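You operate a simulated robot arm through the tools that you are given. There is no shell and no other tool. Be economical: measure what you need, move in short steps, check, and stop when the job is done.

You are at the controls of a simulated robot arm. One attempt, no reset.

Task
Free the slide and put a double dose into the blue basket.
Fine: dial on 2, one push of the green press button; bring the slide out again with the basket on it.

Only the result counts: the job must be done as asked and must still hold three seconds after the hand-in. Knocking over, shifting, dropping, spilling or breaking anything else fails it.

Robot
A 6-joint arm with a two-finger parallel gripper, fixed in place. Base frame: the origin is at the foot of the arm, x ahead of it, y to its left, z up; the work surface is at about z = 800. Units: mm, degrees, N and s.
With the tool pointing down near the work surface it reaches from about 340 to 760 mm from the base axis. Its first joint turns from -66.0 to 66.0 degrees. Payload 2.45 kg.
The TCP is the grasp point between the finger pads, 24 mm short of the fingertips. In the tool frame z runs along the fingers and y along their closing line. The gripper opens to 68 mm. The fingers are 17 mm wide and 10 mm thick; the gripper's body (40 by 70 mm) begins 41 mm behind the TCP.
Orientation is that of the tool frame in the base frame, as a unit quaternion [w, x, y, z]. With the fingers straight down and closing along the base's y, the tool's x points along the base's -x, its y along +y and its z along -z.

Tools
- The arm moves only by the tool play_rows. Its argument "series" is a list of rows, each a list of 6 numbers: the shift along the tool's x, y, z in mm, then the turn, a rotation vector about the tool's x, y, z in degrees. In form: [[dx, dy, dz, wx, wy, wz], ...]. A call has 1 to 10 rows; each row is the pose to reach, as a shift and turn from the pose commanded when the call began, along the tool's axes at that moment. "hand" is the finger opening in mm, from 0 to 68, set as the call begins (left out, the last holds). A row lasts 0.2 s, in which the tool goes at most 50 mm and 8.6 degrees; a call with a longer step from one row to the next is refused whole, and so is a gripper value outside its range. Where a pose cannot be reached the arm comes as near as it can. A force on the tool above 60 N (or 10 N above the force at the start of the call, whichever is more), or a blocked arm, ends the call early, and 0.2 s more pass. The fingers move at their own pace (about 108 mm/s each) and stop on an object; they squeeze with about 35 N. The grip force told is the motor's: it shows also when the fingers shut on nothing. Time passes only in rows, and 0.2 s behind the last, so rows that repeat a pose let the fingers close. It gives the time, the measured TCP pose, the force on the tool (base axes), the opening and the grip force at its end, in the units of the frame above (readings bear some noise).
- Cameras (640 x 400 px; columns grow to the right, rows downward): "scene" is fixed at [181, 426.1, 1462.1]; the picture's right is [-0.62, -0.78, 0.00], its down [-0.47, 0.37, -0.80] and it looks along [0.63, -0.50, -0.60] (base axes); focal length 311 px, centre (320, 200). "wrist" rides on the gripper at [84, 11, -75] in the tool frame; the picture's right is [-0.13, 0.99, 0.00], its down [-0.60, -0.08, -0.79] and it looks along [-0.79, -0.10, 0.61] (tool axes); focal length 251 px, centre (320, 200). There is no depth. A picture from a camera that has moved, and an enlarged one, comes with that camera's place and axes in the base frame and with its lens.
- camera(camera): a new picture of that camera. No time passes.
- zoom(camera, box): a new picture of the part [left, top, right, bottom] of that camera's present view, enlarged. No time passes.
- close_job(): hands the job in; it is judged then, once.

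Go step by step. Nothing tells you positions but the pictures and the camera data: compare them with the known pose of the tool, close in by small moves and look again before you grip or let go. The budget is 120 turns and 68 pictures, counting those below and the enlarged ones. Unless the task says otherwise, let go and move clear before handing in, and close with one line.

The tools are called after "Request:" as a command line: name --pt "numbers of a row" for each row, then --argument value for the rest, lists and objects as JSON in quotes. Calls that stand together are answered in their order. play_rows: Moves the arm, as the interface text tells. Its arguments: {"type":"object","properties":{"series":{"type":"array"},"hand":{"type":"number"}},"required":["series"]} The other tools are called the same way: camera (camera) takes a picture; zoom (camera, box) takes an enlarged picture of a part of a camera's view; close_job () hands the job in.

At the start:

```text
clock: 0.0
ee_pos: [488.0, 121.5, 1236.4]
tool_rot: [0.0, 0.0, 1.0, 0.0]
force: [0.0, -0.3, 0.2]
gripper_width: 68.0
grasp_force: 0.0
```

scene: 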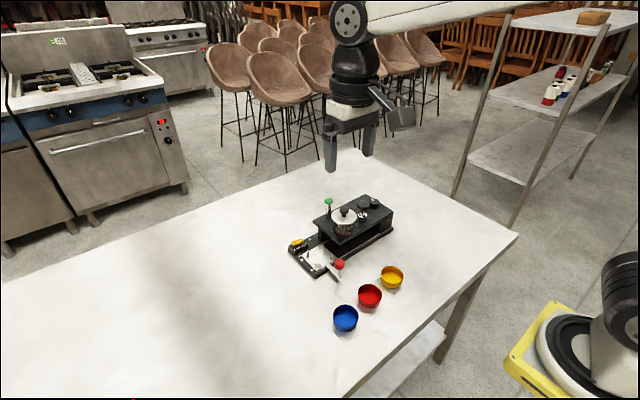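
wrist: 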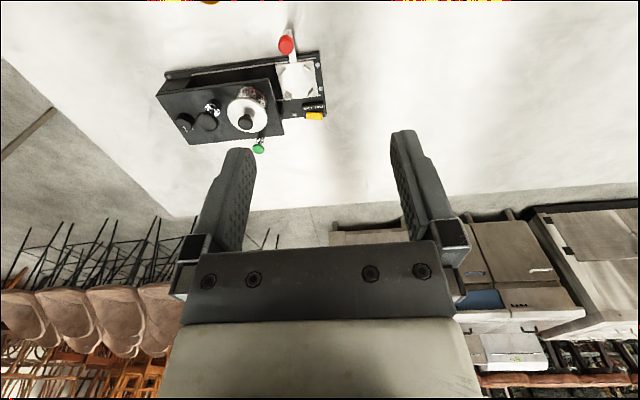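

I see a dark dosing machine with a slide, a red-knobbed handle, a yellow part, a green button and dials, plus three baskets (blue, red, yellow). I'll zoom in to understand the machine.

Request:
zoom --camera "scene" --box '[270, 180, 430, 280]'

Request:
zoom --camera "wrist" --box '[140, 20, 340, 160]'

Request:
zoom --camera "scene" --box '[300, 240, 428, 340]'

```text
4.00 times, centred on (350, 230) of scene
camera zoom: at [181.0, 426.1, 1462.1], right [-0.62, -0.78, 0.0], down [-0.47, 0.37, -0.8], along [0.63, -0.5, -0.6], focal length 1243 px, centre (200, 80)
```

zoom: 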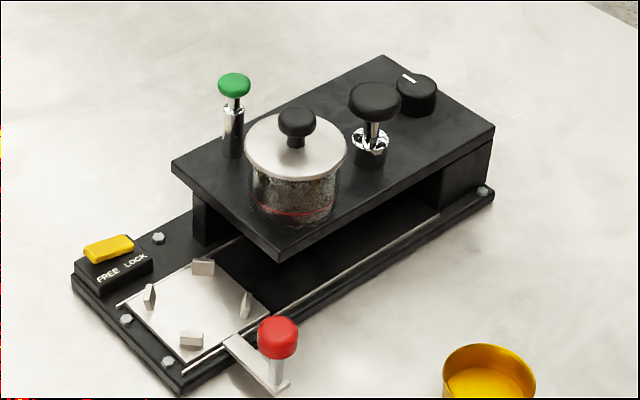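

```text
2.86 times, centred on (240, 90) of wrist
camera zoom: at [402.5, 132.3, 1310.2], right [0.13, 0.99, 0.0], down [0.6, -0.08, 0.79], along [0.79, -0.1, -0.61], focal length 718 px, centre (549, 514)
```

zoom: 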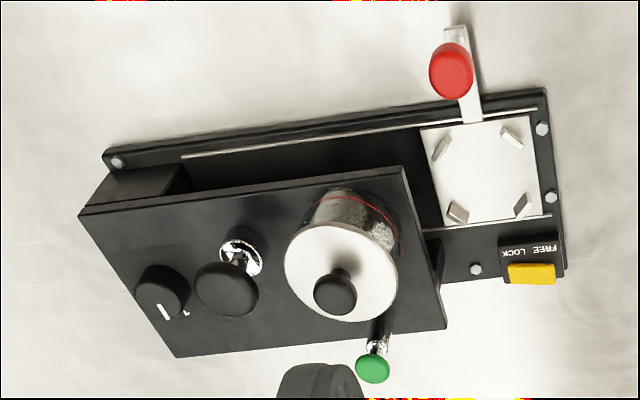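

```text
4.00 times, centred on (364, 290) of scene
camera zoom: at [181.0, 426.1, 1462.1], right [-0.62, -0.78, 0.0], down [-0.47, 0.37, -0.8], along [0.63, -0.5, -0.6], focal length 1243 px, centre (144, -160)
```

zoom: 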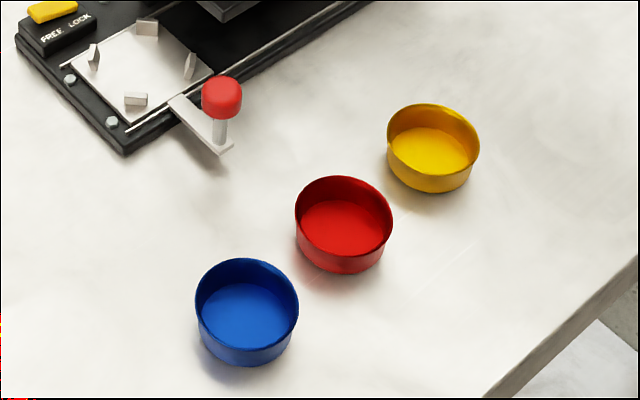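

The slide sits out at about (650, 55) and runs along -y under the jar. The dial is near (670, -170) and the blue basket near (468, 122). I'll move over the machine for a closer look at the dial.

Request:
play_rows --pt "-14 -31.4 23.3 0 0 0" --pt "-28 -62.9 46.5 0 0 0" --pt "-42 -94.3 69.8 0 0 0" --pt "-56 -125.7 93 0 0 0" --pt "-70 -157.2 116.3 0 0 0" --pt "-84 -188.6 139.5 0 0 0" --pt "-98 -220 162.8 0 0 0" --pt "-112 -251.5 186 0 0 0"

Request:
camera --camera "wrist"

Request:
zoom --camera "scene" --box '[280, 220, 344, 260]'

```text
clock: 1.8
ee_pos: [600.4, -130.1, 1050.0]
tool_rot: [0.001, 0.0, 1.0, 0.0]
force: [1.2, -0.3, 0.4]
gripper_width: 67.8
grasp_force: 0.1
```

```text
62 pictures are left
camera wrist: at [514.1, -119.0, 1123.6], right [0.13, 0.99, 0.0], down [0.6, -0.08, 0.79], along [0.79, -0.1, -0.61], focal length 251 px, centre (320, 200)
```

wrist: 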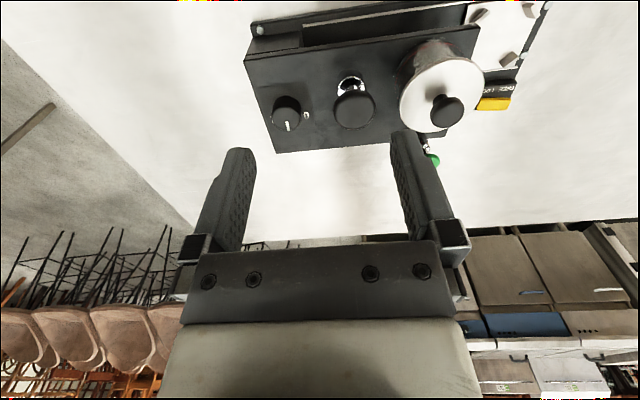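

```text
10.00 times, centred on (312, 240) of scene
camera zoom: at [181.0, 426.1, 1462.1], right [-0.62, -0.78, 0.0], down [-0.47, 0.37, -0.8], along [0.63, -0.5, -0.6], focal length 3107 px, centre (400, -200)
```

zoom: 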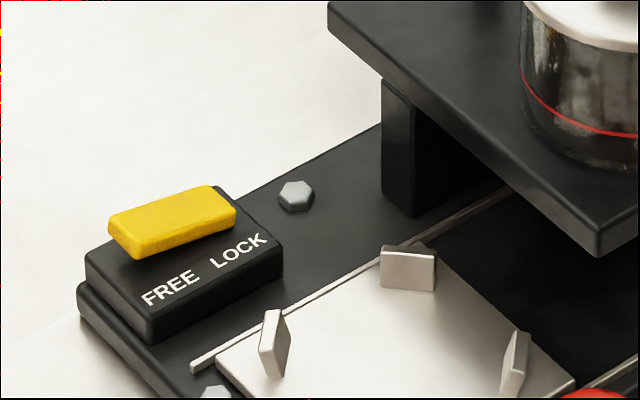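

The yellow part looks like a rocker lying along y, FREE end raised, so the slide is locked. I'll zoom in on the dial and its markings.

Request:
zoom --camera "wrist" --box '[240, 70, 368, 150]'

Request:
zoom --camera "scene" --box '[335, 180, 399, 220]'

Request:
zoom --camera "wrist" --box '[400, 40, 560, 180]'

```text
5.00 times, centred on (304, 110) of wrist
camera zoom: at [514.1, -119.0, 1123.6], right [0.13, 0.99, 0.0], down [0.6, -0.08, 0.79], along [0.79, -0.1, -0.61], focal length 1257 px, centre (400, 650)
```

zoom: 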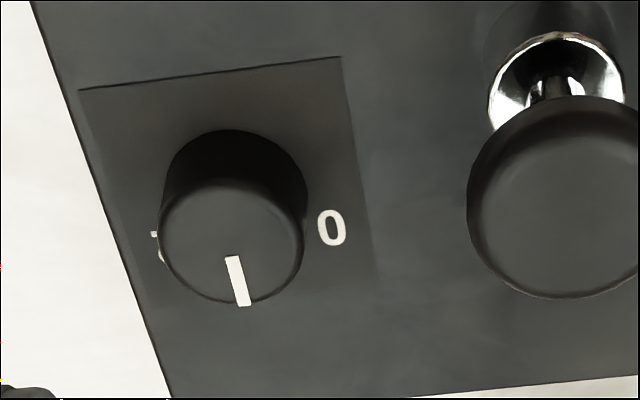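

```text
10.00 times, centred on (367, 200) of scene
camera zoom: at [181.0, 426.1, 1462.1], right [-0.62, -0.78, 0.0], down [-0.47, 0.37, -0.8], along [0.63, -0.5, -0.6], focal length 3107 px, centre (-150, 200)
```

zoom: 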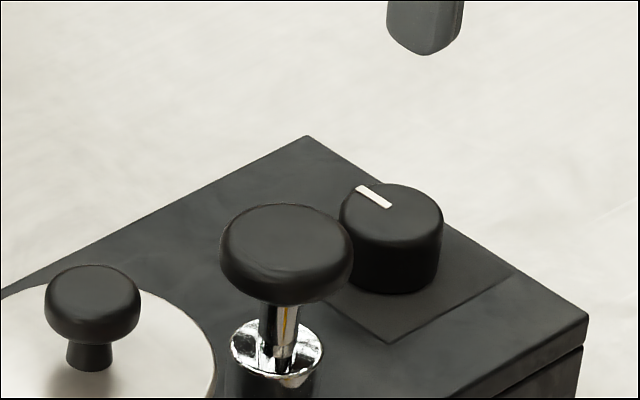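

```text
2.86 times, centred on (480, 110) of wrist
camera zoom: at [514.1, -119.0, 1123.6], right [0.13, 0.99, 0.0], down [0.6, -0.08, 0.79], along [0.79, -0.1, -0.61], focal length 718 px, centre (-137, 457)
```

zoom: 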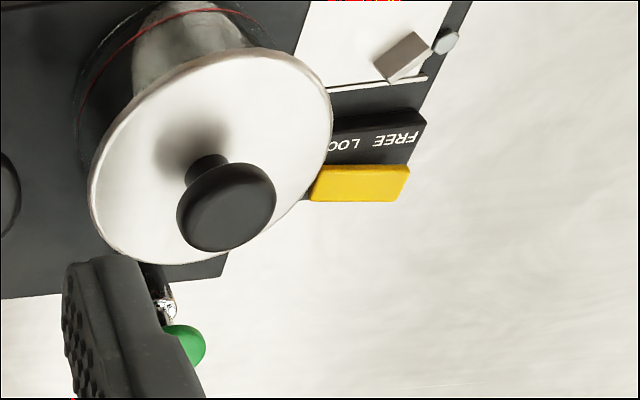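

The dial's pointer faces +x, with "0" on its +y side and another figure hidden on the -y side. I'll tilt the tool back to look at it from above.

Request:
play_rows --pt "-5 -7 10 0 8.5 0" --pt "-10 -14 20 0 17 0" --pt "-15 -21 30 0 25.5 0" --pt "-20 -29 41 0 34 0"

Request:
camera --camera "wrist"

```text
clock: 2.8
ee_pos: [619.8, -159.4, 1010.1]
tool_rot: [-0.292, 0.001, 0.957, 0.001]
force: [0.3, 0.8, -0.3]
gripper_width: 68.3
grasp_force: 0.1
```

```text
57 pictures are left
camera wrist: at [590.7, -147.9, 1117.8], right [0.11, 0.99, -0.07], down [0.94, -0.08, 0.32], along [0.31, -0.1, -0.94], focal length 251 px, centre (320, 200)
```

wrist: 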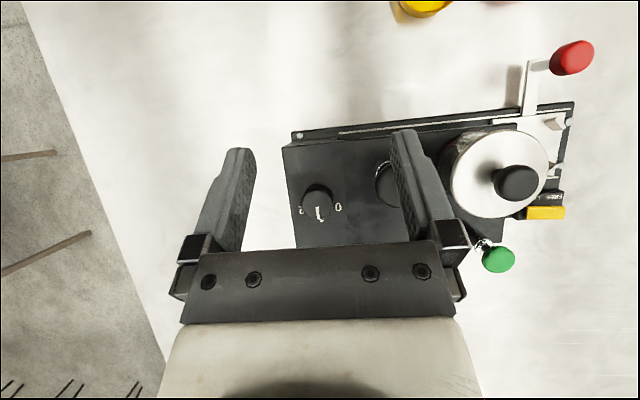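

Request:
zoom --camera "wrist" --box '[278, 180, 358, 230]'

Request:
zoom --camera "wrist" --box '[440, 30, 600, 280]'

```text
8.00 times, centred on (318, 205) of wrist
camera zoom: at [590.7, -147.9, 1117.8], right [0.11, 0.99, -0.07], down [0.94, -0.08, 0.32], along [0.31, -0.1, -0.94], focal length 2012 px, centre (336, 160)
```

zoom: 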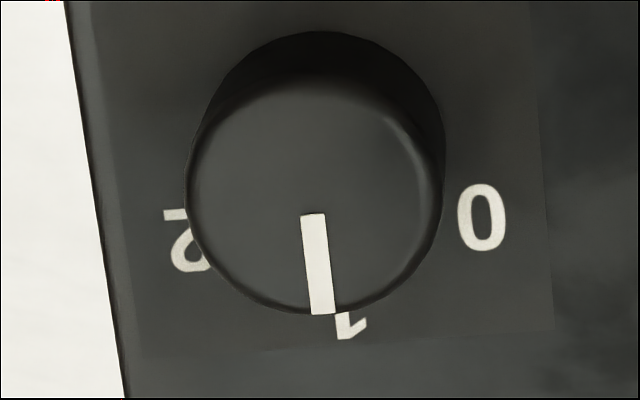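

```text
1.60 times, centred on (520, 155) of wrist
camera zoom: at [590.7, -147.9, 1117.8], right [0.11, 0.99, -0.07], down [0.94, -0.08, 0.32], along [0.31, -0.1, -0.94], focal length 402 px, centre (0, 272)
```

zoom: 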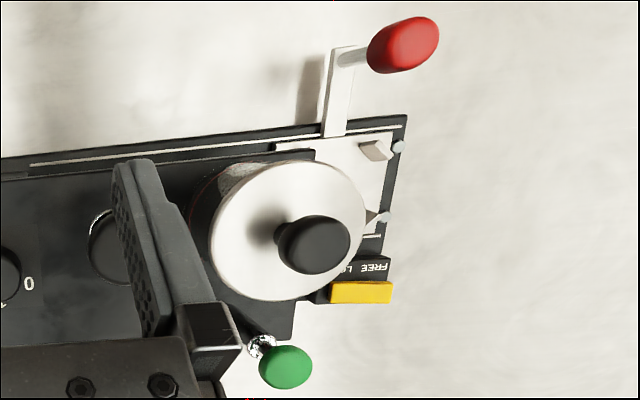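

The dial stands on 1, and 2 lies about 60° clockwise from above, on the -y side. I'll bring the tool upright above the dial at about (671, -175).

Request:
play_rows --pt "-12 -4 -5 0 -8.5 0" --pt "-24 -8 -10 0 -17 0" --pt "-36 -12 -15 0 -25.5 0" --pt "-47.9 -16 -20.2 0 -34 0" --hand 50

Request:
play_rows --pt "0 0 10 0 0 -7.5" --pt "0 0 20 0 0 -15" --pt "0 0 30 0 0 -22.5" --pt "0 0 40 0 0 -30"

Request:
camera --camera "wrist"

Request:
zoom --camera "scene" --box '[310, 150, 406, 210]'

```text
clock: 3.8
ee_pos: [671.6, -174.8, 998.3]
tool_rot: [0.001, 0.0, 1.0, 0.0]
force: [0.5, -0.1, -0.2]
gripper_width: 50.2
grasp_force: 0.2
```

```text
clock: 4.8
ee_pos: [671.8, -175.2, 958.9]
tool_rot: [0.001, -0.26, 0.966, 0.001]
force: [0.9, -0.6, -0.3]
gripper_width: 50.0
grasp_force: 0.1
```

```text
54 pictures are left
camera wrist: at [591.3, -208.3, 1033.4], right [-0.39, 0.92, 0.0], down [0.56, 0.23, 0.79], along [0.73, 0.31, -0.61], focal length 251 px, centre (320, 200)
```

wrist: 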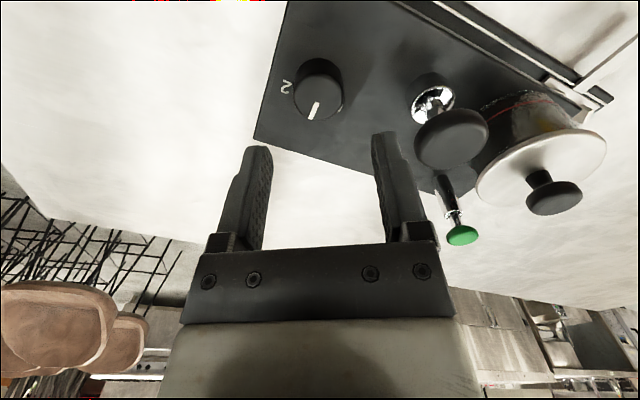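

```text
6.67 times, centred on (358, 180) of scene
camera zoom: at [181.0, 426.1, 1462.1], right [-0.62, -0.78, 0.0], down [-0.47, 0.37, -0.8], along [0.63, -0.5, -0.6], focal length 2071 px, centre (67, 333)
```

zoom: 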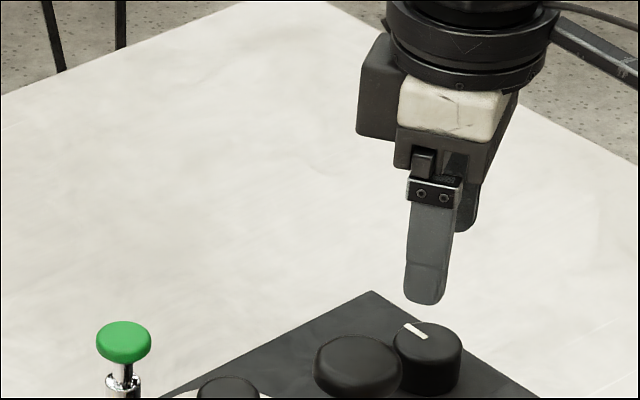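

The dial top triangulates to about (670.5, -175.5, 887). I'll descend around it with the fingers yawed 30° and look again.

Request:
play_rows --pt "0 0 12 0 0 0" --pt "0 0 24 0 0 0" --pt "0 0 36 0 0 0"

Request:
camera --camera "wrist"

Request:
zoom --camera "scene" --box '[340, 170, 404, 210]'

```text
clock: 5.6
ee_pos: [672.2, -174.7, 923.7]
tool_rot: [0.002, -0.259, 0.966, 0.0]
force: [-0.9, 0.3, 1.2]
gripper_width: 50.0
grasp_force: 0.1
```

```text
52 pictures are left
camera wrist: at [591.0, -207.6, 996.7], right [-0.38, 0.92, 0.0], down [0.56, 0.23, 0.79], along [0.73, 0.3, -0.61], focal length 251 px, centre (320, 200)
```

wrist: 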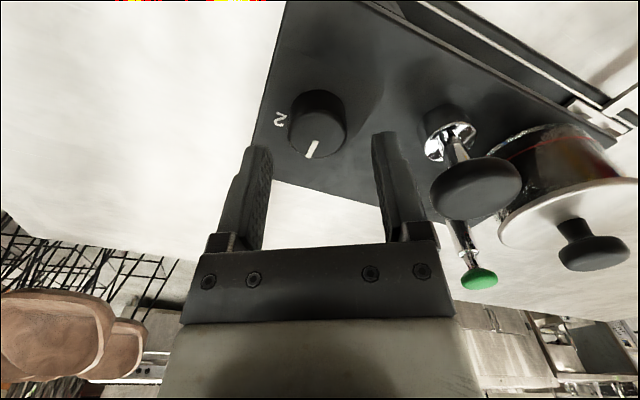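

```text
10.00 times, centred on (372, 190) of scene
camera zoom: at [181.0, 426.1, 1462.1], right [-0.62, -0.78, 0.0], down [-0.47, 0.37, -0.8], along [0.63, -0.5, -0.6], focal length 3107 px, centre (-200, 300)
```

zoom: 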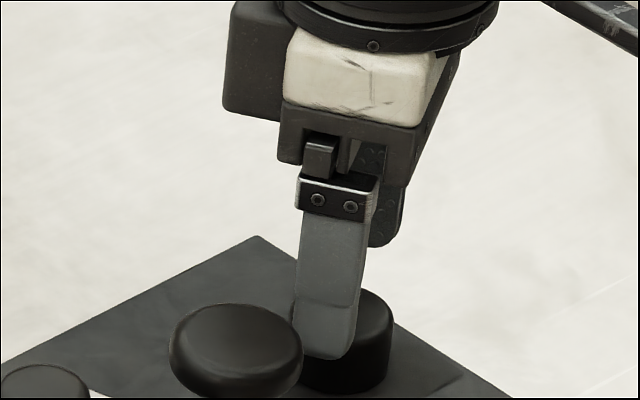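

The dial is centred between the fingers to within 2 mm. I'll go down 25 mm more and close on it.

Request:
play_rows --pt "1 0 8 0 0 0" --pt "2 0 16 0 0 0" --pt "2 0 25 0 0 0"

Request:
play_rows --pt "0 0 0 0 0 0" --pt "0 0 0 0 0 0" --hand 15

Request:
camera --camera "wrist"

```text
clock: 6.4
ee_pos: [668.6, -176.6, 898.7]
tool_rot: [0.001, -0.259, 0.966, 0.001]
force: [-0.7, -0.1, -0.1]
gripper_width: 49.9
grasp_force: 0.1
```

```text
clock: 7.0
ee_pos: [670.2, -177.1, 899.1]
tool_rot: [0.002, -0.258, 0.966, -0.001]
force: [7.1, -9.5, -5.7]
gripper_width: 31.5
grasp_force: 44.3
```

```text
50 pictures are left
camera wrist: at [590.1, -209.5, 972.1], right [-0.38, 0.92, 0.0], down [0.56, 0.23, 0.79], along [0.73, 0.3, -0.61], focal length 251 px, centre (320, 200)
```

wrist: 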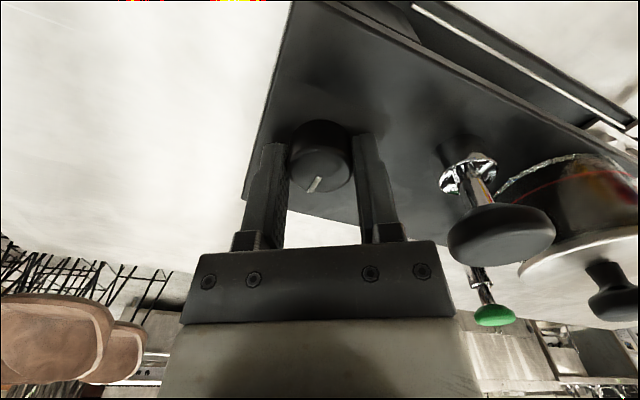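

The dial is gripped at 31.5 mm. I'll turn it 60° clockwise as seen from above.

Request:
play_rows --pt "0 -1 0 0 0 7.5" --pt "0 -1 0 0 0 15" --pt "0 -1 0 0 0 22.5" --pt "0 -1 0 0 0 30" --pt "0 -1 0 0 0 37.5" --pt "0 -1 0 0 0 45" --pt "0 -1 0 0 0 52.5" --pt "0 -1 0 0 0 60"

Request:
camera --camera "wrist"

```text
clock: 8.8
ee_pos: [670.9, -175.4, 898.4]
tool_rot: [0.0, 0.259, 0.966, 0.0]
force: [7.5, 12.2, 0.8]
gripper_width: 31.0
grasp_force: 44.9
```

```text
49 pictures are left
camera wrist: at [601.5, -123.7, 972.4], right [0.61, 0.79, 0.0], down [0.48, -0.37, 0.79], along [0.63, -0.48, -0.61], focal length 251 px, centre (320, 200)
```

wrist: 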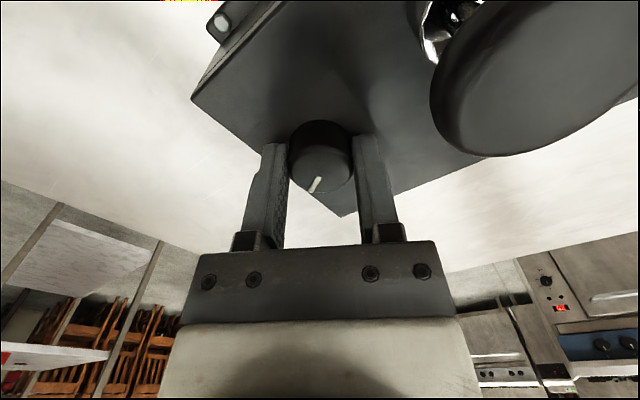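

The dial turned with the gripper. I'll let go, rise, and check it from above.

Request:
play_rows --pt "0 0 0 0 0 0" --pt "0 0 0 0 0 0" --pt "0 0 -20 0 0 0" --pt "0 0 -50 0 0 0" --pt "0 0 -100 0 0 0" --hand 48

Request:
play_rows --pt "0 0 -3 0 0 -7.5" --pt "0 0 -6 0 0 -15" --pt "0 0 -8 0 0 -22.5" --pt "0 0 -10 0 0 -30"

Request:
play_rows --pt "13 4 0 0 8.5 0" --pt "26 8 0 0 17 0" --pt "39 12 0 0 25.5 0" --pt "51 16 0 0 34 0"

Request:
zoom --camera "wrist" --box '[270, 175, 366, 235]'

```text
clock: 10.0
ee_pos: [668.7, -177.5, 999.4]
tool_rot: [0.0, 0.258, 0.966, 0.0]
force: [-0.9, -1.0, -0.2]
gripper_width: 47.9
grasp_force: 0.2
```

```text
clock: 11.0
ee_pos: [669.8, -177.1, 1009.0]
tool_rot: [0.001, -0.001, 1.0, 0.001]
force: [0.1, -0.2, -0.5]
gripper_width: 48.1
grasp_force: 0.0
```

```text
clock: 12.0
ee_pos: [619.1, -160.9, 1007.6]
tool_rot: [-0.292, 0.001, 0.956, 0.0]
force: [1.0, -0.7, 0.2]
gripper_width: 47.9
grasp_force: 0.1
```

```text
6.67 times, centred on (318, 205) of wrist
camera zoom: at [589.3, -150.4, 1116.6], right [0.11, 0.99, -0.07], down [0.94, -0.08, 0.32], along [0.31, -0.1, -0.94], focal length 1676 px, centre (333, 167)
```

zoom: 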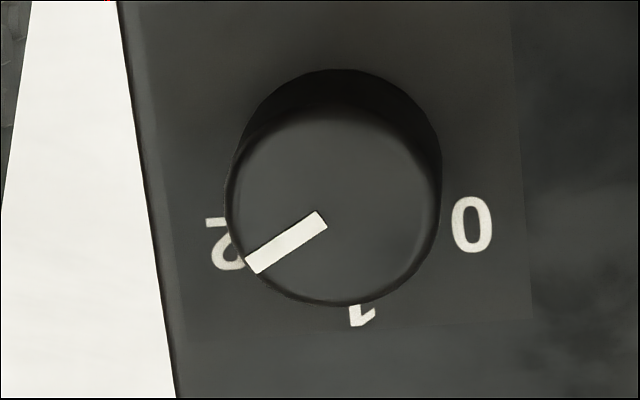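

The dial now points squarely at 2. Next I'll move across to look at the yellow rocker near (727, 78).

Request:
play_rows --pt "-4 20 -20 0 -6 0" --pt "-8 60 -34 0 -12 0" --pt "-12 100 -39 0 -18 0" --pt "-16 145 -39 0 -24 0" --pt "-20 190 -39 0 -30 0" --pt "-22.8 236 -39.5 0 -34 0" --hand 0

Request:
camera --camera "wrist"

```text
clock: 13.4
ee_pos: [658.7, 76.6, 1027.1]
tool_rot: [0.001, 0.001, 1.0, 0.0]
force: [-0.8, -1.0, -0.2]
gripper_width: 0.0
grasp_force: 23.3
```

```text
47 pictures are left
camera wrist: at [573.0, 86.7, 1101.7], right [0.13, 0.99, 0.0], down [0.6, -0.08, 0.79], along [0.79, -0.1, -0.61], focal length 251 px, centre (320, 200)
```

wrist: 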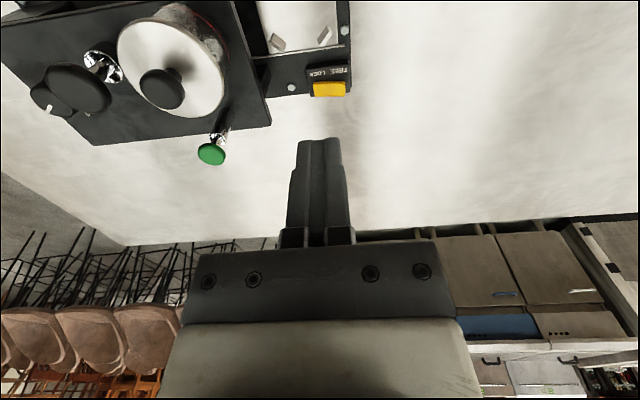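

Request:
zoom --camera "wrist" --box '[296, 55, 360, 105]'

Request:
zoom --camera "scene" --box '[284, 232, 316, 252]'

```text
8.00 times, centred on (328, 80) of wrist
camera zoom: at [573.0, 86.7, 1101.7], right [0.13, 0.99, 0.0], down [0.6, -0.08, 0.79], along [0.79, -0.1, -0.61], focal length 2012 px, centre (256, 1160)
```

zoom: 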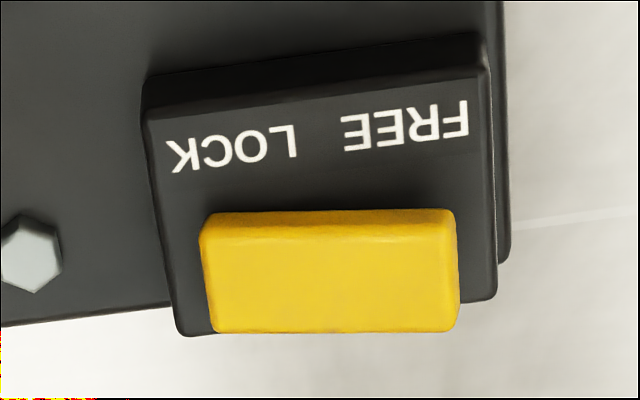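

```text
16.00 times, centred on (300, 242) of scene
camera zoom: at [181.0, 426.1, 1462.1], right [-0.62, -0.78, 0.0], down [-0.47, 0.37, -0.8], along [0.63, -0.5, -0.6], focal length 4971 px, centre (640, -472)
```

zoom: 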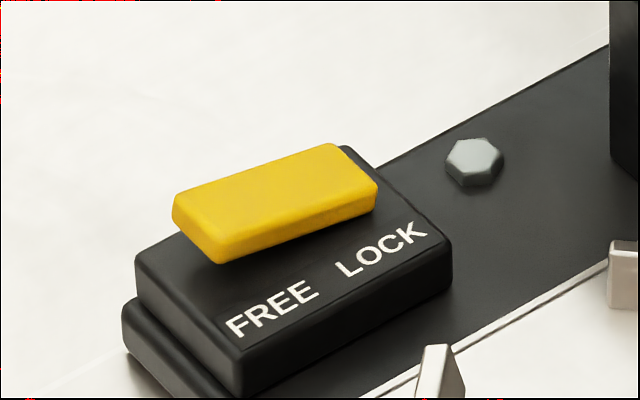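

The rocker spans about y 60–95 at x 722, and its FREE end (+y) is raised. I'll move the closed fingertips above the FREE end.

Request:
play_rows --pt "-25 5 20 0 0 0" --pt "-50 10 50 0 0 0" --pt "-63.3 13.4 90 0 0 0" --pt "-63.3 13.4 125 0 0 0" --pt "-63.3 13.4 147 0 0 0"

Request:
camera --camera "wrist"

Request:
zoom --camera "scene" --box '[270, 210, 350, 260]'

```text
clock: 14.6
ee_pos: [723.0, 87.8, 880.6]
tool_rot: [0.002, 0.0, 1.0, 0.0]
force: [0.1, 0.7, -0.4]
gripper_width: 0.0
grasp_force: 23.9
```

```text
44 pictures are left
camera wrist: at [637.1, 99.0, 954.7], right [0.13, 0.99, 0.0], down [0.6, -0.08, 0.79], along [0.79, -0.1, -0.61], focal length 251 px, centre (320, 200)
```

wrist: 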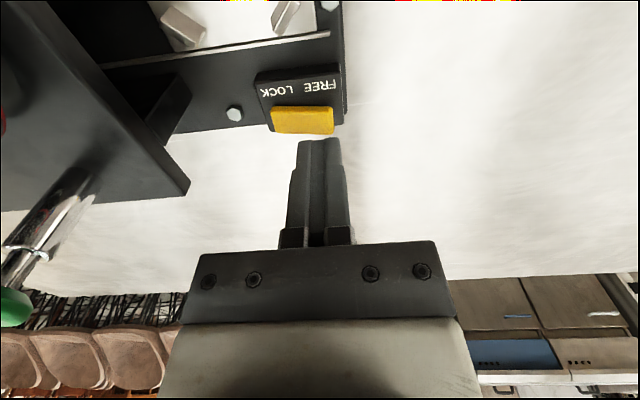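

```text
8.00 times, centred on (310, 235) of scene
camera zoom: at [181.0, 426.1, 1462.1], right [-0.62, -0.78, 0.0], down [-0.47, 0.37, -0.8], along [0.63, -0.5, -0.6], focal length 2485 px, centre (400, -80)
```

zoom: 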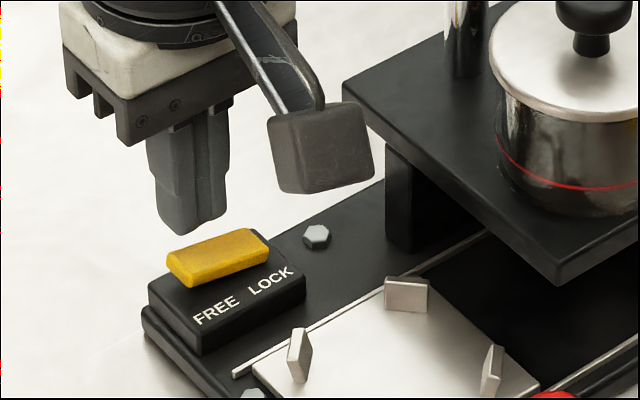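

The fingertips sit above the FREE end. I'll press down gently in small steps.

Request:
play_rows --pt "0 1 5 0 0 0" --pt "0 1 10 0 0 0" --pt "0 1 14 0 0 0" --pt "0 1 17 0 0 0" --pt "0 1 20 0 0 0"

Request:
zoom --camera "scene" --box '[280, 220, 328, 250]'

```text
clock: 15.8
ee_pos: [723.5, 90.0, 861.6]
tool_rot: [0.001, 0.001, 1.0, 0.001]
force: [-1.2, 0.5, 0.7]
gripper_width: 0.0
grasp_force: 24.3
```

```text
13.33 times, centred on (304, 235) of scene
camera zoom: at [181.0, 426.1, 1462.1], right [-0.62, -0.78, 0.0], down [-0.47, 0.37, -0.8], along [0.63, -0.5, -0.6], focal length 4142 px, centre (533, -267)
```

zoom: 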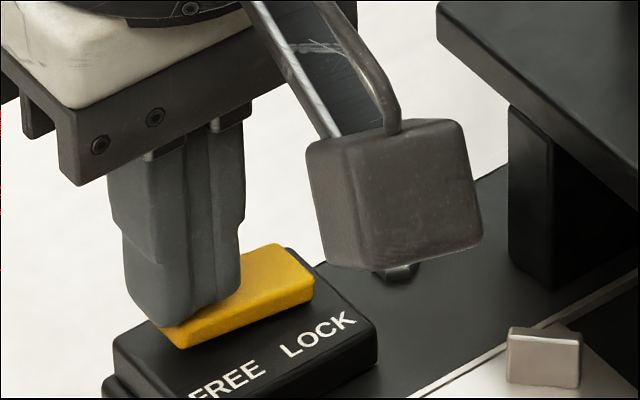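

Request:
play_rows --pt "0 0 2 0 0 0" --pt "0 0 4 0 0 0" --pt "0 0 6 0 0 0" --pt "0 0 8 0 0 0" --pt "0 0 10 0 0 0"

Request:
zoom --camera "scene" --box '[280, 220, 328, 250]'

```text
clock: 17.0
ee_pos: [723.7, 90.0, 856.4]
tool_rot: [0.002, 0.0, 1.0, 0.002]
force: [-30.2, 1.1, 51.1]
gripper_width: 0.0
grasp_force: 23.5
```

```text
13.33 times, centred on (304, 235) of scene
camera zoom: at [179.0, 426.0, 1462.4], right [-0.62, -0.78, 0.0], down [-0.47, 0.37, -0.8], along [0.63, -0.5, -0.6], focal length 4142 px, centre (533, -267)
```

zoom: 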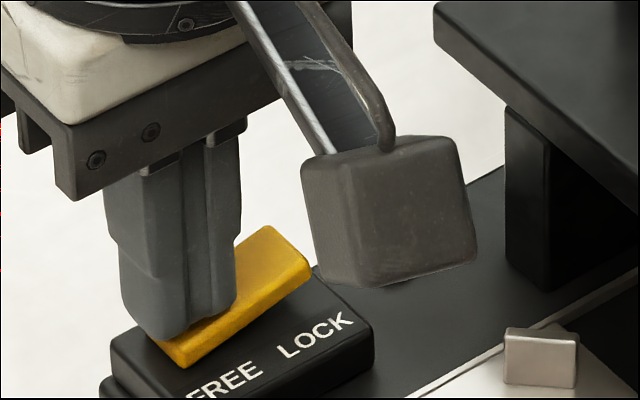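

The rocker has tipped to FREE, with its LOCK end now raised. I'll lift off and check that it stays there.

Request:
play_rows --pt "0 0 -10 0 0 0" --pt "0 0 -40 0 0 0" --pt "0 0 -80 0 0 0" --pt "0 0 -120 0 0 0" --pt "20 0 -160 0 0 0"

Request:
camera --camera "scene"

Request:
zoom --camera "scene" --box '[280, 220, 344, 260]'

```text
clock: 18.2
ee_pos: [702.5, 90.0, 1011.5]
tool_rot: [0.001, 0.001, 1.0, -0.001]
force: [0.1, 0.4, -0.2]
gripper_width: 0.1
grasp_force: 24.3
```

```text
40 pictures are left
```

scene: 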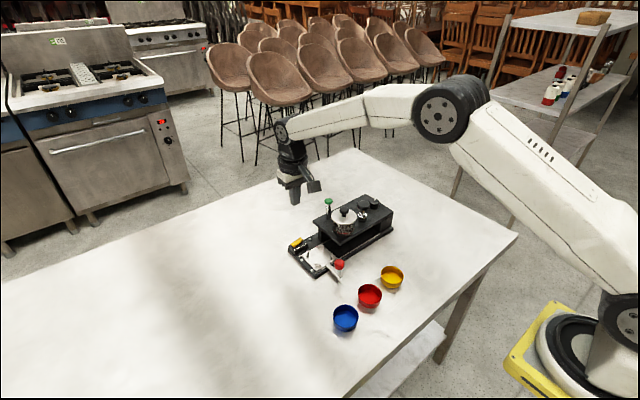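

```text
10.00 times, centred on (312, 240) of scene
camera zoom: at [181.0, 426.1, 1462.1], right [-0.62, -0.78, 0.0], down [-0.47, 0.37, -0.8], along [0.63, -0.5, -0.6], focal length 3107 px, centre (400, -200)
```

zoom: 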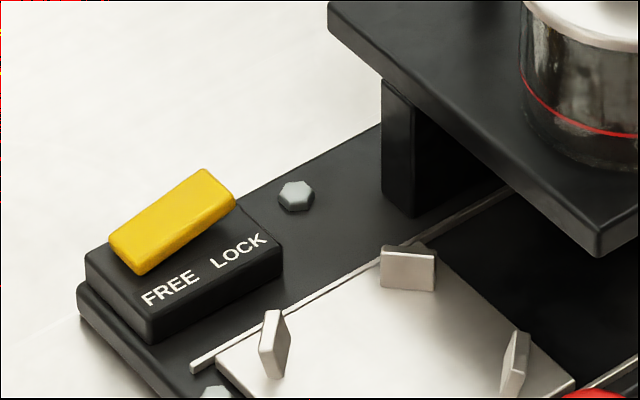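

The slide is free. Next I'll move over the blue basket near (468, 122), yawed 90° so the fingers close along x and the camera sits on the +y side.

Request:
play_rows --pt "39 5 0 0 0 8" --pt "78 10 0 0 0 16" --pt "117 16 0 0 0 24" --pt "156 21 0 0 0 32" --pt "195 27 10 0 0 40" --pt "234 32 20 0 0 48" --hand 68

Request:
play_rows --pt "0 0 10 0 0 8" --pt "0 0 20 0 0 16" --pt "0 0 30 0 0 24" --pt "0 0 40 0 0 32" --pt "0 0 50 0 0 42"

Request:
camera --camera "wrist"

```text
clock: 19.6
ee_pos: [469.7, 121.6, 991.6]
tool_rot: [0.0, 0.408, 0.913, 0.0]
force: [-0.3, -0.9, 0.8]
gripper_width: 68.0
grasp_force: 0.0
```

```text
refused: row 5 steps farther than a row can; nothing moved
```

```text
38 pictures are left
camera wrist: at [419.9, 191.4, 1065.4], right [0.83, 0.56, 0.0], down [0.34, -0.5, 0.79], along [0.45, -0.65, -0.61], focal length 251 px, centre (320, 200)
```

wrist: 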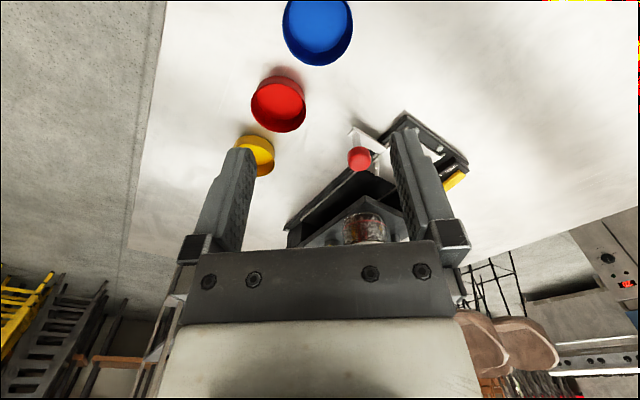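

Request:
play_rows --pt "0 0 10 0 0 8.4" --pt "0 0 20 0 0 16.8" --pt "0 0 30 0 0 25.2" --pt "0 0 40 0 0 33.6" --pt "0 0 50 0 0 42"

Request:
camera --camera "wrist"

```text
clock: 20.8
ee_pos: [469.1, 120.4, 940.7]
tool_rot: [0.001, 0.708, 0.706, 0.001]
force: [0.8, 0.6, 0.0]
gripper_width: 67.9
grasp_force: 0.1
```

```text
37 pictures are left
camera wrist: at [479.6, 205.4, 1015.5], right [0.99, -0.13, 0.0], down [-0.08, -0.6, 0.79], along [-0.1, -0.79, -0.61], focal length 251 px, centre (320, 200)
```

wrist: 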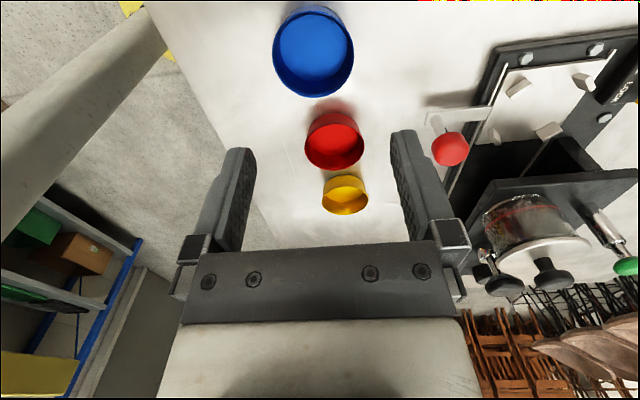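

The blue basket's rim is about 59 mm across, centred near (465, 127). I'll centre over it, come closer and look again.

Request:
play_rows --pt "2 -1 20 0 0 0" --pt "4 -2 40 0 0 0" --pt "6 -3.6 60 0 0 0"

Request:
camera --camera "wrist"

Request:
zoom --camera "scene" --box '[300, 270, 396, 340]'

```text
clock: 21.6
ee_pos: [467.3, 128.0, 880.8]
tool_rot: [0.001, 0.707, 0.707, 0.001]
force: [0.1, -0.6, 0.5]
gripper_width: 67.9
grasp_force: 0.1
```

```text
36 pictures are left
camera wrist: at [476.6, 211.7, 955.0], right [0.99, -0.13, 0.0], down [-0.08, -0.6, 0.79], along [-0.1, -0.79, -0.61], focal length 251 px, centre (320, 200)
```

wrist: 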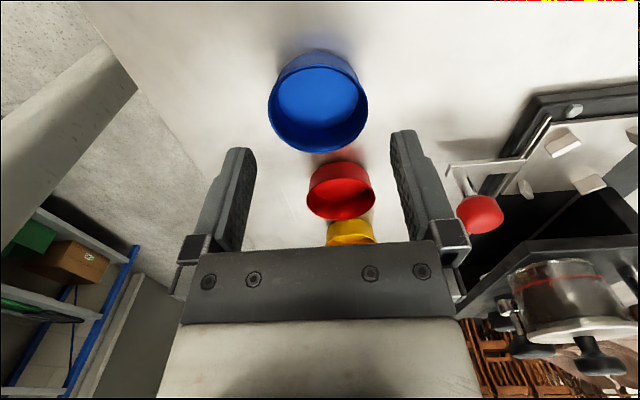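

```text
5.71 times, centred on (348, 305) of scene
camera zoom: at [181.0, 426.1, 1462.1], right [-0.62, -0.78, 0.0], down [-0.47, 0.37, -0.8], along [0.63, -0.5, -0.6], focal length 1775 px, centre (160, -400)
```

zoom: 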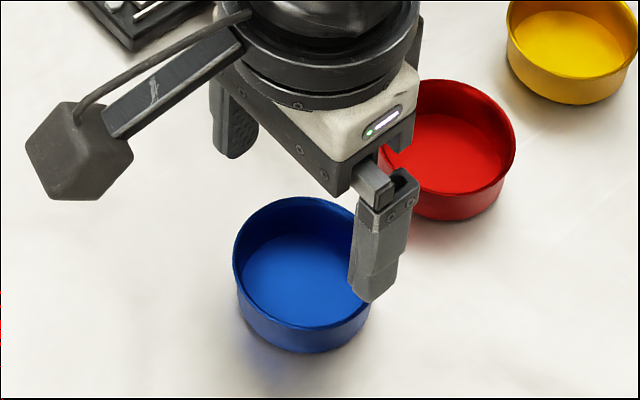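

The basket is lined up to about 1 mm along the closing line. I'll drop to just above the rim and confirm clearance.

Request:
play_rows --pt "1.5 -0.5 12 0 0 0" --pt "3 -1 23 0 0 0"

Request:
camera --camera "wrist"

Request:
zoom --camera "scene" --box '[316, 280, 380, 340]'

```text
clock: 22.2
ee_pos: [464.6, 131.3, 858.8]
tool_rot: [0.0, 0.707, 0.707, -0.001]
force: [-0.1, 1.2, -0.2]
gripper_width: 67.7
grasp_force: 0.0
```

```text
34 pictures are left
camera wrist: at [474.7, 215.0, 932.1], right [0.99, -0.13, 0.0], down [-0.08, -0.6, 0.79], along [-0.1, -0.79, -0.61], focal length 251 px, centre (320, 200)
```

wrist: 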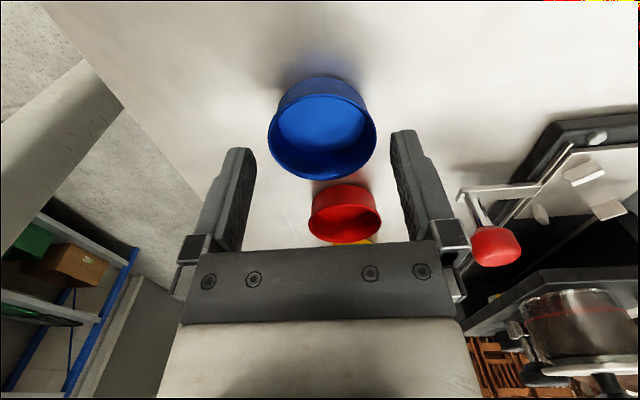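

```text
6.67 times, centred on (348, 310) of scene
camera zoom: at [181.0, 426.1, 1462.1], right [-0.62, -0.78, 0.0], down [-0.47, 0.37, -0.8], along [0.63, -0.5, -0.6], focal length 2071 px, centre (133, -533)
```

zoom: 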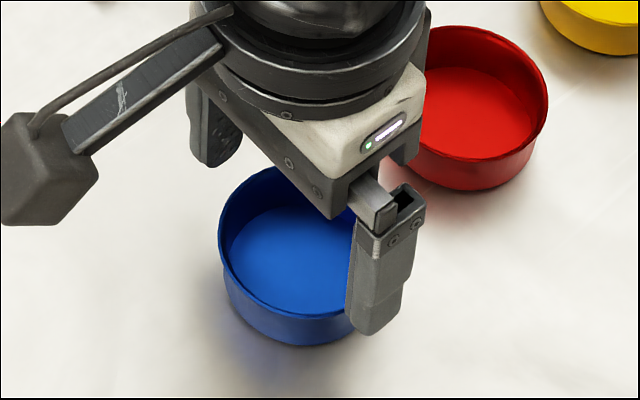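

The clearance is about 3 to 4 mm on each side, and the rim sits near z 820. I'll make a small correction, lower around the basket, and close.

Request:
play_rows --pt "-3.5 0.7 3 0 0 0" --pt "-3.5 0.7 10 0 0 0" --pt "-3.5 0.7 18 0 0 0" --pt "-3.5 0.7 25 0 0 0" --pt "-3.5 0.7 30 0 0 0"

Request:
camera --camera "wrist"

```text
clock: 23.4
ee_pos: [464.7, 127.5, 828.2]
tool_rot: [0.0, 0.707, 0.707, 0.001]
force: [0.4, -0.6, -0.1]
gripper_width: 68.2
grasp_force: 0.0
```

```text
32 pictures are left
camera wrist: at [475.4, 211.4, 902.0], right [0.99, -0.13, 0.0], down [-0.08, -0.6, 0.79], along [-0.1, -0.79, -0.61], focal length 251 px, centre (320, 200)
```

wrist: 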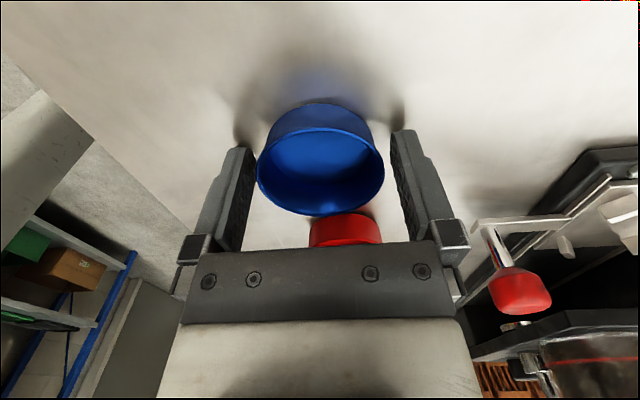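

The basket is centred between the fingers. I'll close on it.

Request:
play_rows --pt "0 0 0 0 0 0" --pt "0 0 0 0 0 0" --hand 56

Request:
play_rows --pt "0 0 -5 0 0 0" --pt "0 0 -20 0 0 0" --pt "0 0 -50 0 0 0" --pt "0 0 -90 0 0 0"

Request:
camera --camera "wrist"

Request:
zoom --camera "scene" --box '[290, 220, 418, 340]'

```text
clock: 24.0
ee_pos: [465.3, 128.2, 826.9]
tool_rot: [0.002, 0.707, 0.707, 0.001]
force: [0.0, 0.1, 0.2]
gripper_width: 58.7
grasp_force: 34.7
```

```text
clock: 25.0
ee_pos: [464.5, 128.2, 919.4]
tool_rot: [0.0, 0.707, 0.707, 0.0]
force: [0.1, -0.1, -0.9]
gripper_width: 58.4
grasp_force: 34.7
```

```text
31 pictures are left
camera wrist: at [474.3, 211.6, 992.6], right [0.99, -0.13, 0.0], down [-0.08, -0.6, 0.79], along [-0.1, -0.79, -0.61], focal length 251 px, centre (320, 200)
```

wrist: 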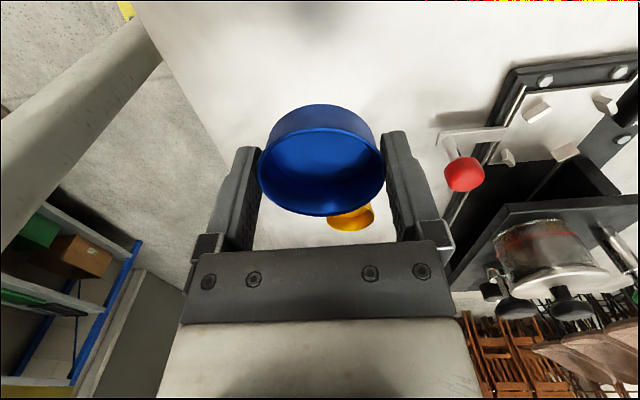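

```text
3.33 times, centred on (354, 280) of scene
camera zoom: at [181.0, 426.1, 1462.1], right [-0.62, -0.78, 0.0], down [-0.47, 0.37, -0.8], along [0.63, -0.5, -0.6], focal length 1036 px, centre (207, -67)
```

zoom: 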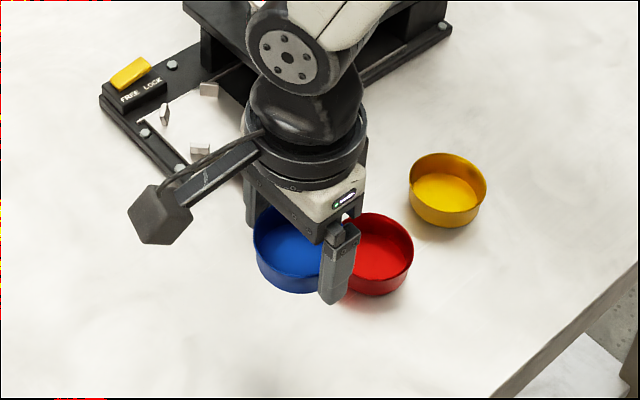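

The basket is held and level. Its place on the slide, between the four clips, is about (650, 56), so I'll carry it above that.

Request:
play_rows --pt "-5 30 -10 0 0 0" --pt "-20 70 -12 0 0 0" --pt "-38 110 -12 0 0 0" --pt "-54 148 -12 0 0 0" --pt "-70 185 -12 0 0 0"

Request:
camera --camera "wrist"

Request:
zoom --camera "scene" --box '[270, 190, 398, 290]'

```text
clock: 26.2
ee_pos: [650.8, 56.0, 930.4]
tool_rot: [0.001, 0.707, 0.707, 0.0]
force: [0.5, 0.2, 0.0]
gripper_width: 58.7
grasp_force: 35.2
```

```text
29 pictures are left
camera wrist: at [659.8, 140.2, 1004.3], right [0.99, -0.13, 0.0], down [-0.08, -0.6, 0.79], along [-0.1, -0.79, -0.61], focal length 251 px, centre (320, 200)
```

wrist: 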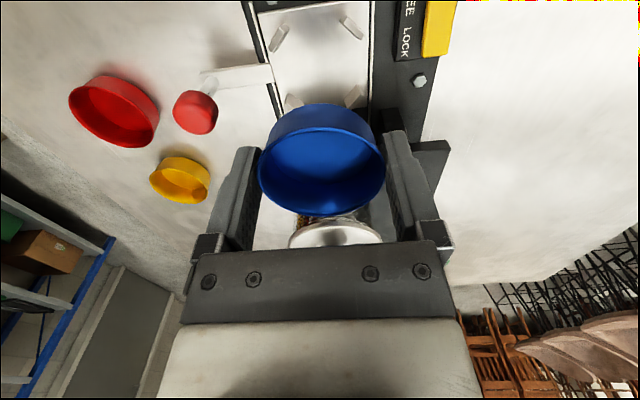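

```text
4.00 times, centred on (334, 240) of scene
camera zoom: at [181.0, 426.1, 1462.1], right [-0.62, -0.78, 0.0], down [-0.47, 0.37, -0.8], along [0.63, -0.5, -0.6], focal length 1243 px, centre (264, 40)
```

zoom: 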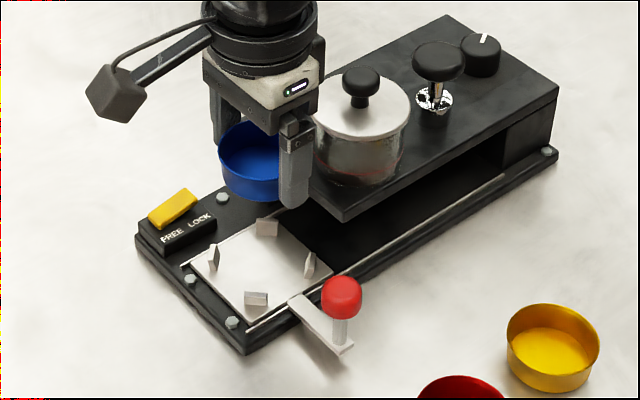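

The clip centre looks to be about 2 mm toward -x and -y of the basket centre. I'll correct that, lower partway and recheck.

Request:
play_rows --pt "-1 -0.8 15 0 0 0" --pt "-2 -1.5 32 0 0 0" --pt "-2 -1.5 50 0 0 0"

Request:
camera --camera "wrist"

Request:
zoom --camera "scene" --box '[290, 220, 370, 270]'

```text
clock: 27.0
ee_pos: [649.3, 53.7, 879.8]
tool_rot: [0.0, 0.708, 0.707, 0.0]
force: [-0.2, 0.1, 0.4]
gripper_width: 58.3
grasp_force: 35.3
```

```text
27 pictures are left
camera wrist: at [659.2, 138.4, 954.4], right [0.99, -0.13, 0.0], down [-0.08, -0.6, 0.79], along [-0.1, -0.79, -0.61], focal length 251 px, centre (320, 200)
```

wrist: 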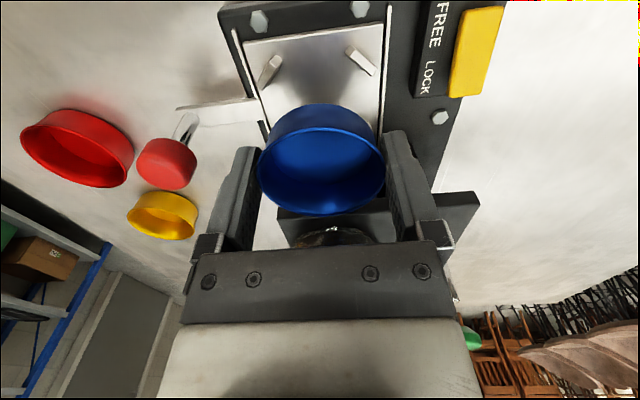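

```text
8.00 times, centred on (330, 245) of scene
camera zoom: at [181.0, 426.1, 1462.1], right [-0.62, -0.78, 0.0], down [-0.47, 0.37, -0.8], along [0.63, -0.5, -0.6], focal length 2485 px, centre (240, -160)
```

zoom: 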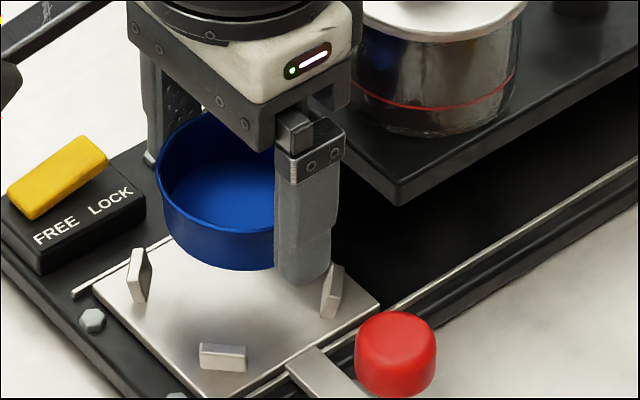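

Alignment along x is good, and y agrees to about 1 mm. I'll lower to just above the clip tops and check again.

Request:
play_rows --pt "-0.3 0 10 0 0 0" --pt "-0.3 0 20 0 0 0"

Request:
camera --camera "wrist"

Request:
zoom --camera "scene" --box '[296, 230, 360, 270]'

```text
clock: 27.6
ee_pos: [649.6, 54.1, 858.8]
tool_rot: [0.001, 0.707, 0.707, 0.001]
force: [0.0, -0.1, -0.4]
gripper_width: 58.7
grasp_force: 35.0
```

```text
25 pictures are left
camera wrist: at [659.0, 138.3, 933.8], right [0.99, -0.13, 0.0], down [-0.08, -0.6, 0.79], along [-0.1, -0.79, -0.61], focal length 251 px, centre (320, 200)
```

wrist: 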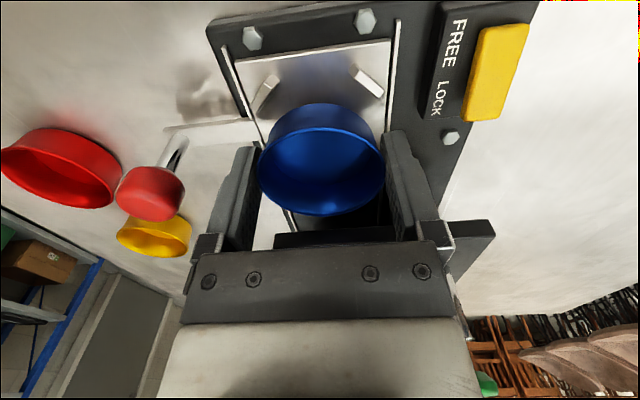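

```text
10.00 times, centred on (328, 250) of scene
camera zoom: at [181.0, 426.1, 1462.1], right [-0.62, -0.78, 0.0], down [-0.47, 0.37, -0.8], along [0.63, -0.5, -0.6], focal length 3107 px, centre (240, -300)
```

zoom: 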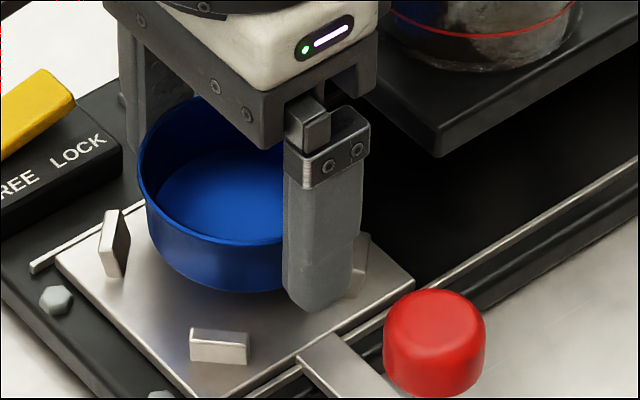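

I want finer data on the clip-to-basket offset before lowering. Two enlarged views should give it.

Request:
zoom --camera "scene" --box '[304, 238, 344, 268]'

Request:
zoom --camera "wrist" --box '[230, 50, 410, 160]'

```text
13.33 times, centred on (324, 253) of scene
camera zoom: at [181.0, 426.1, 1462.1], right [-0.62, -0.78, 0.0], down [-0.47, 0.37, -0.8], along [0.63, -0.5, -0.6], focal length 4142 px, centre (267, -507)
```

zoom: 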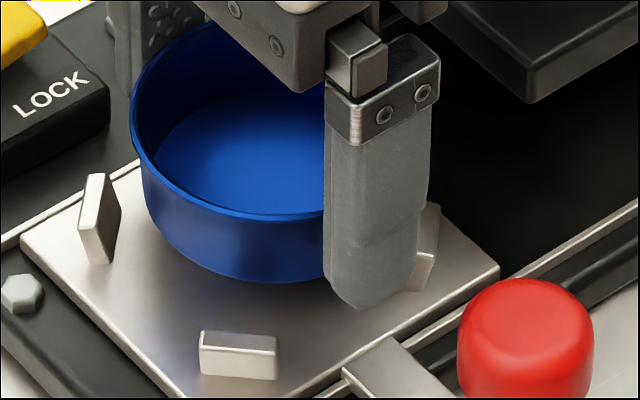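

```text
3.56 times, centred on (320, 105) of wrist
camera zoom: at [659.0, 138.3, 933.8], right [0.99, -0.13, 0.0], down [-0.08, -0.6, 0.79], along [-0.1, -0.79, -0.61], focal length 894 px, centre (320, 538)
```

zoom: 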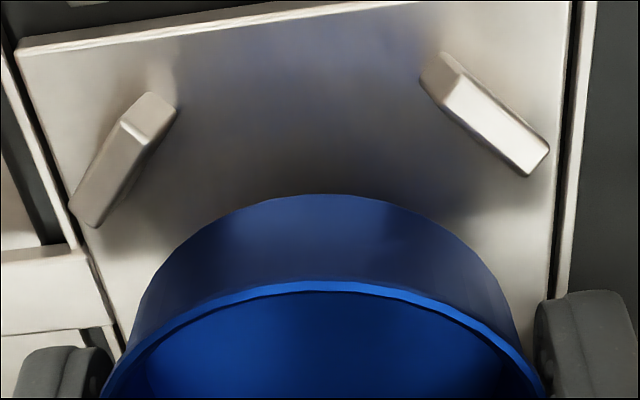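

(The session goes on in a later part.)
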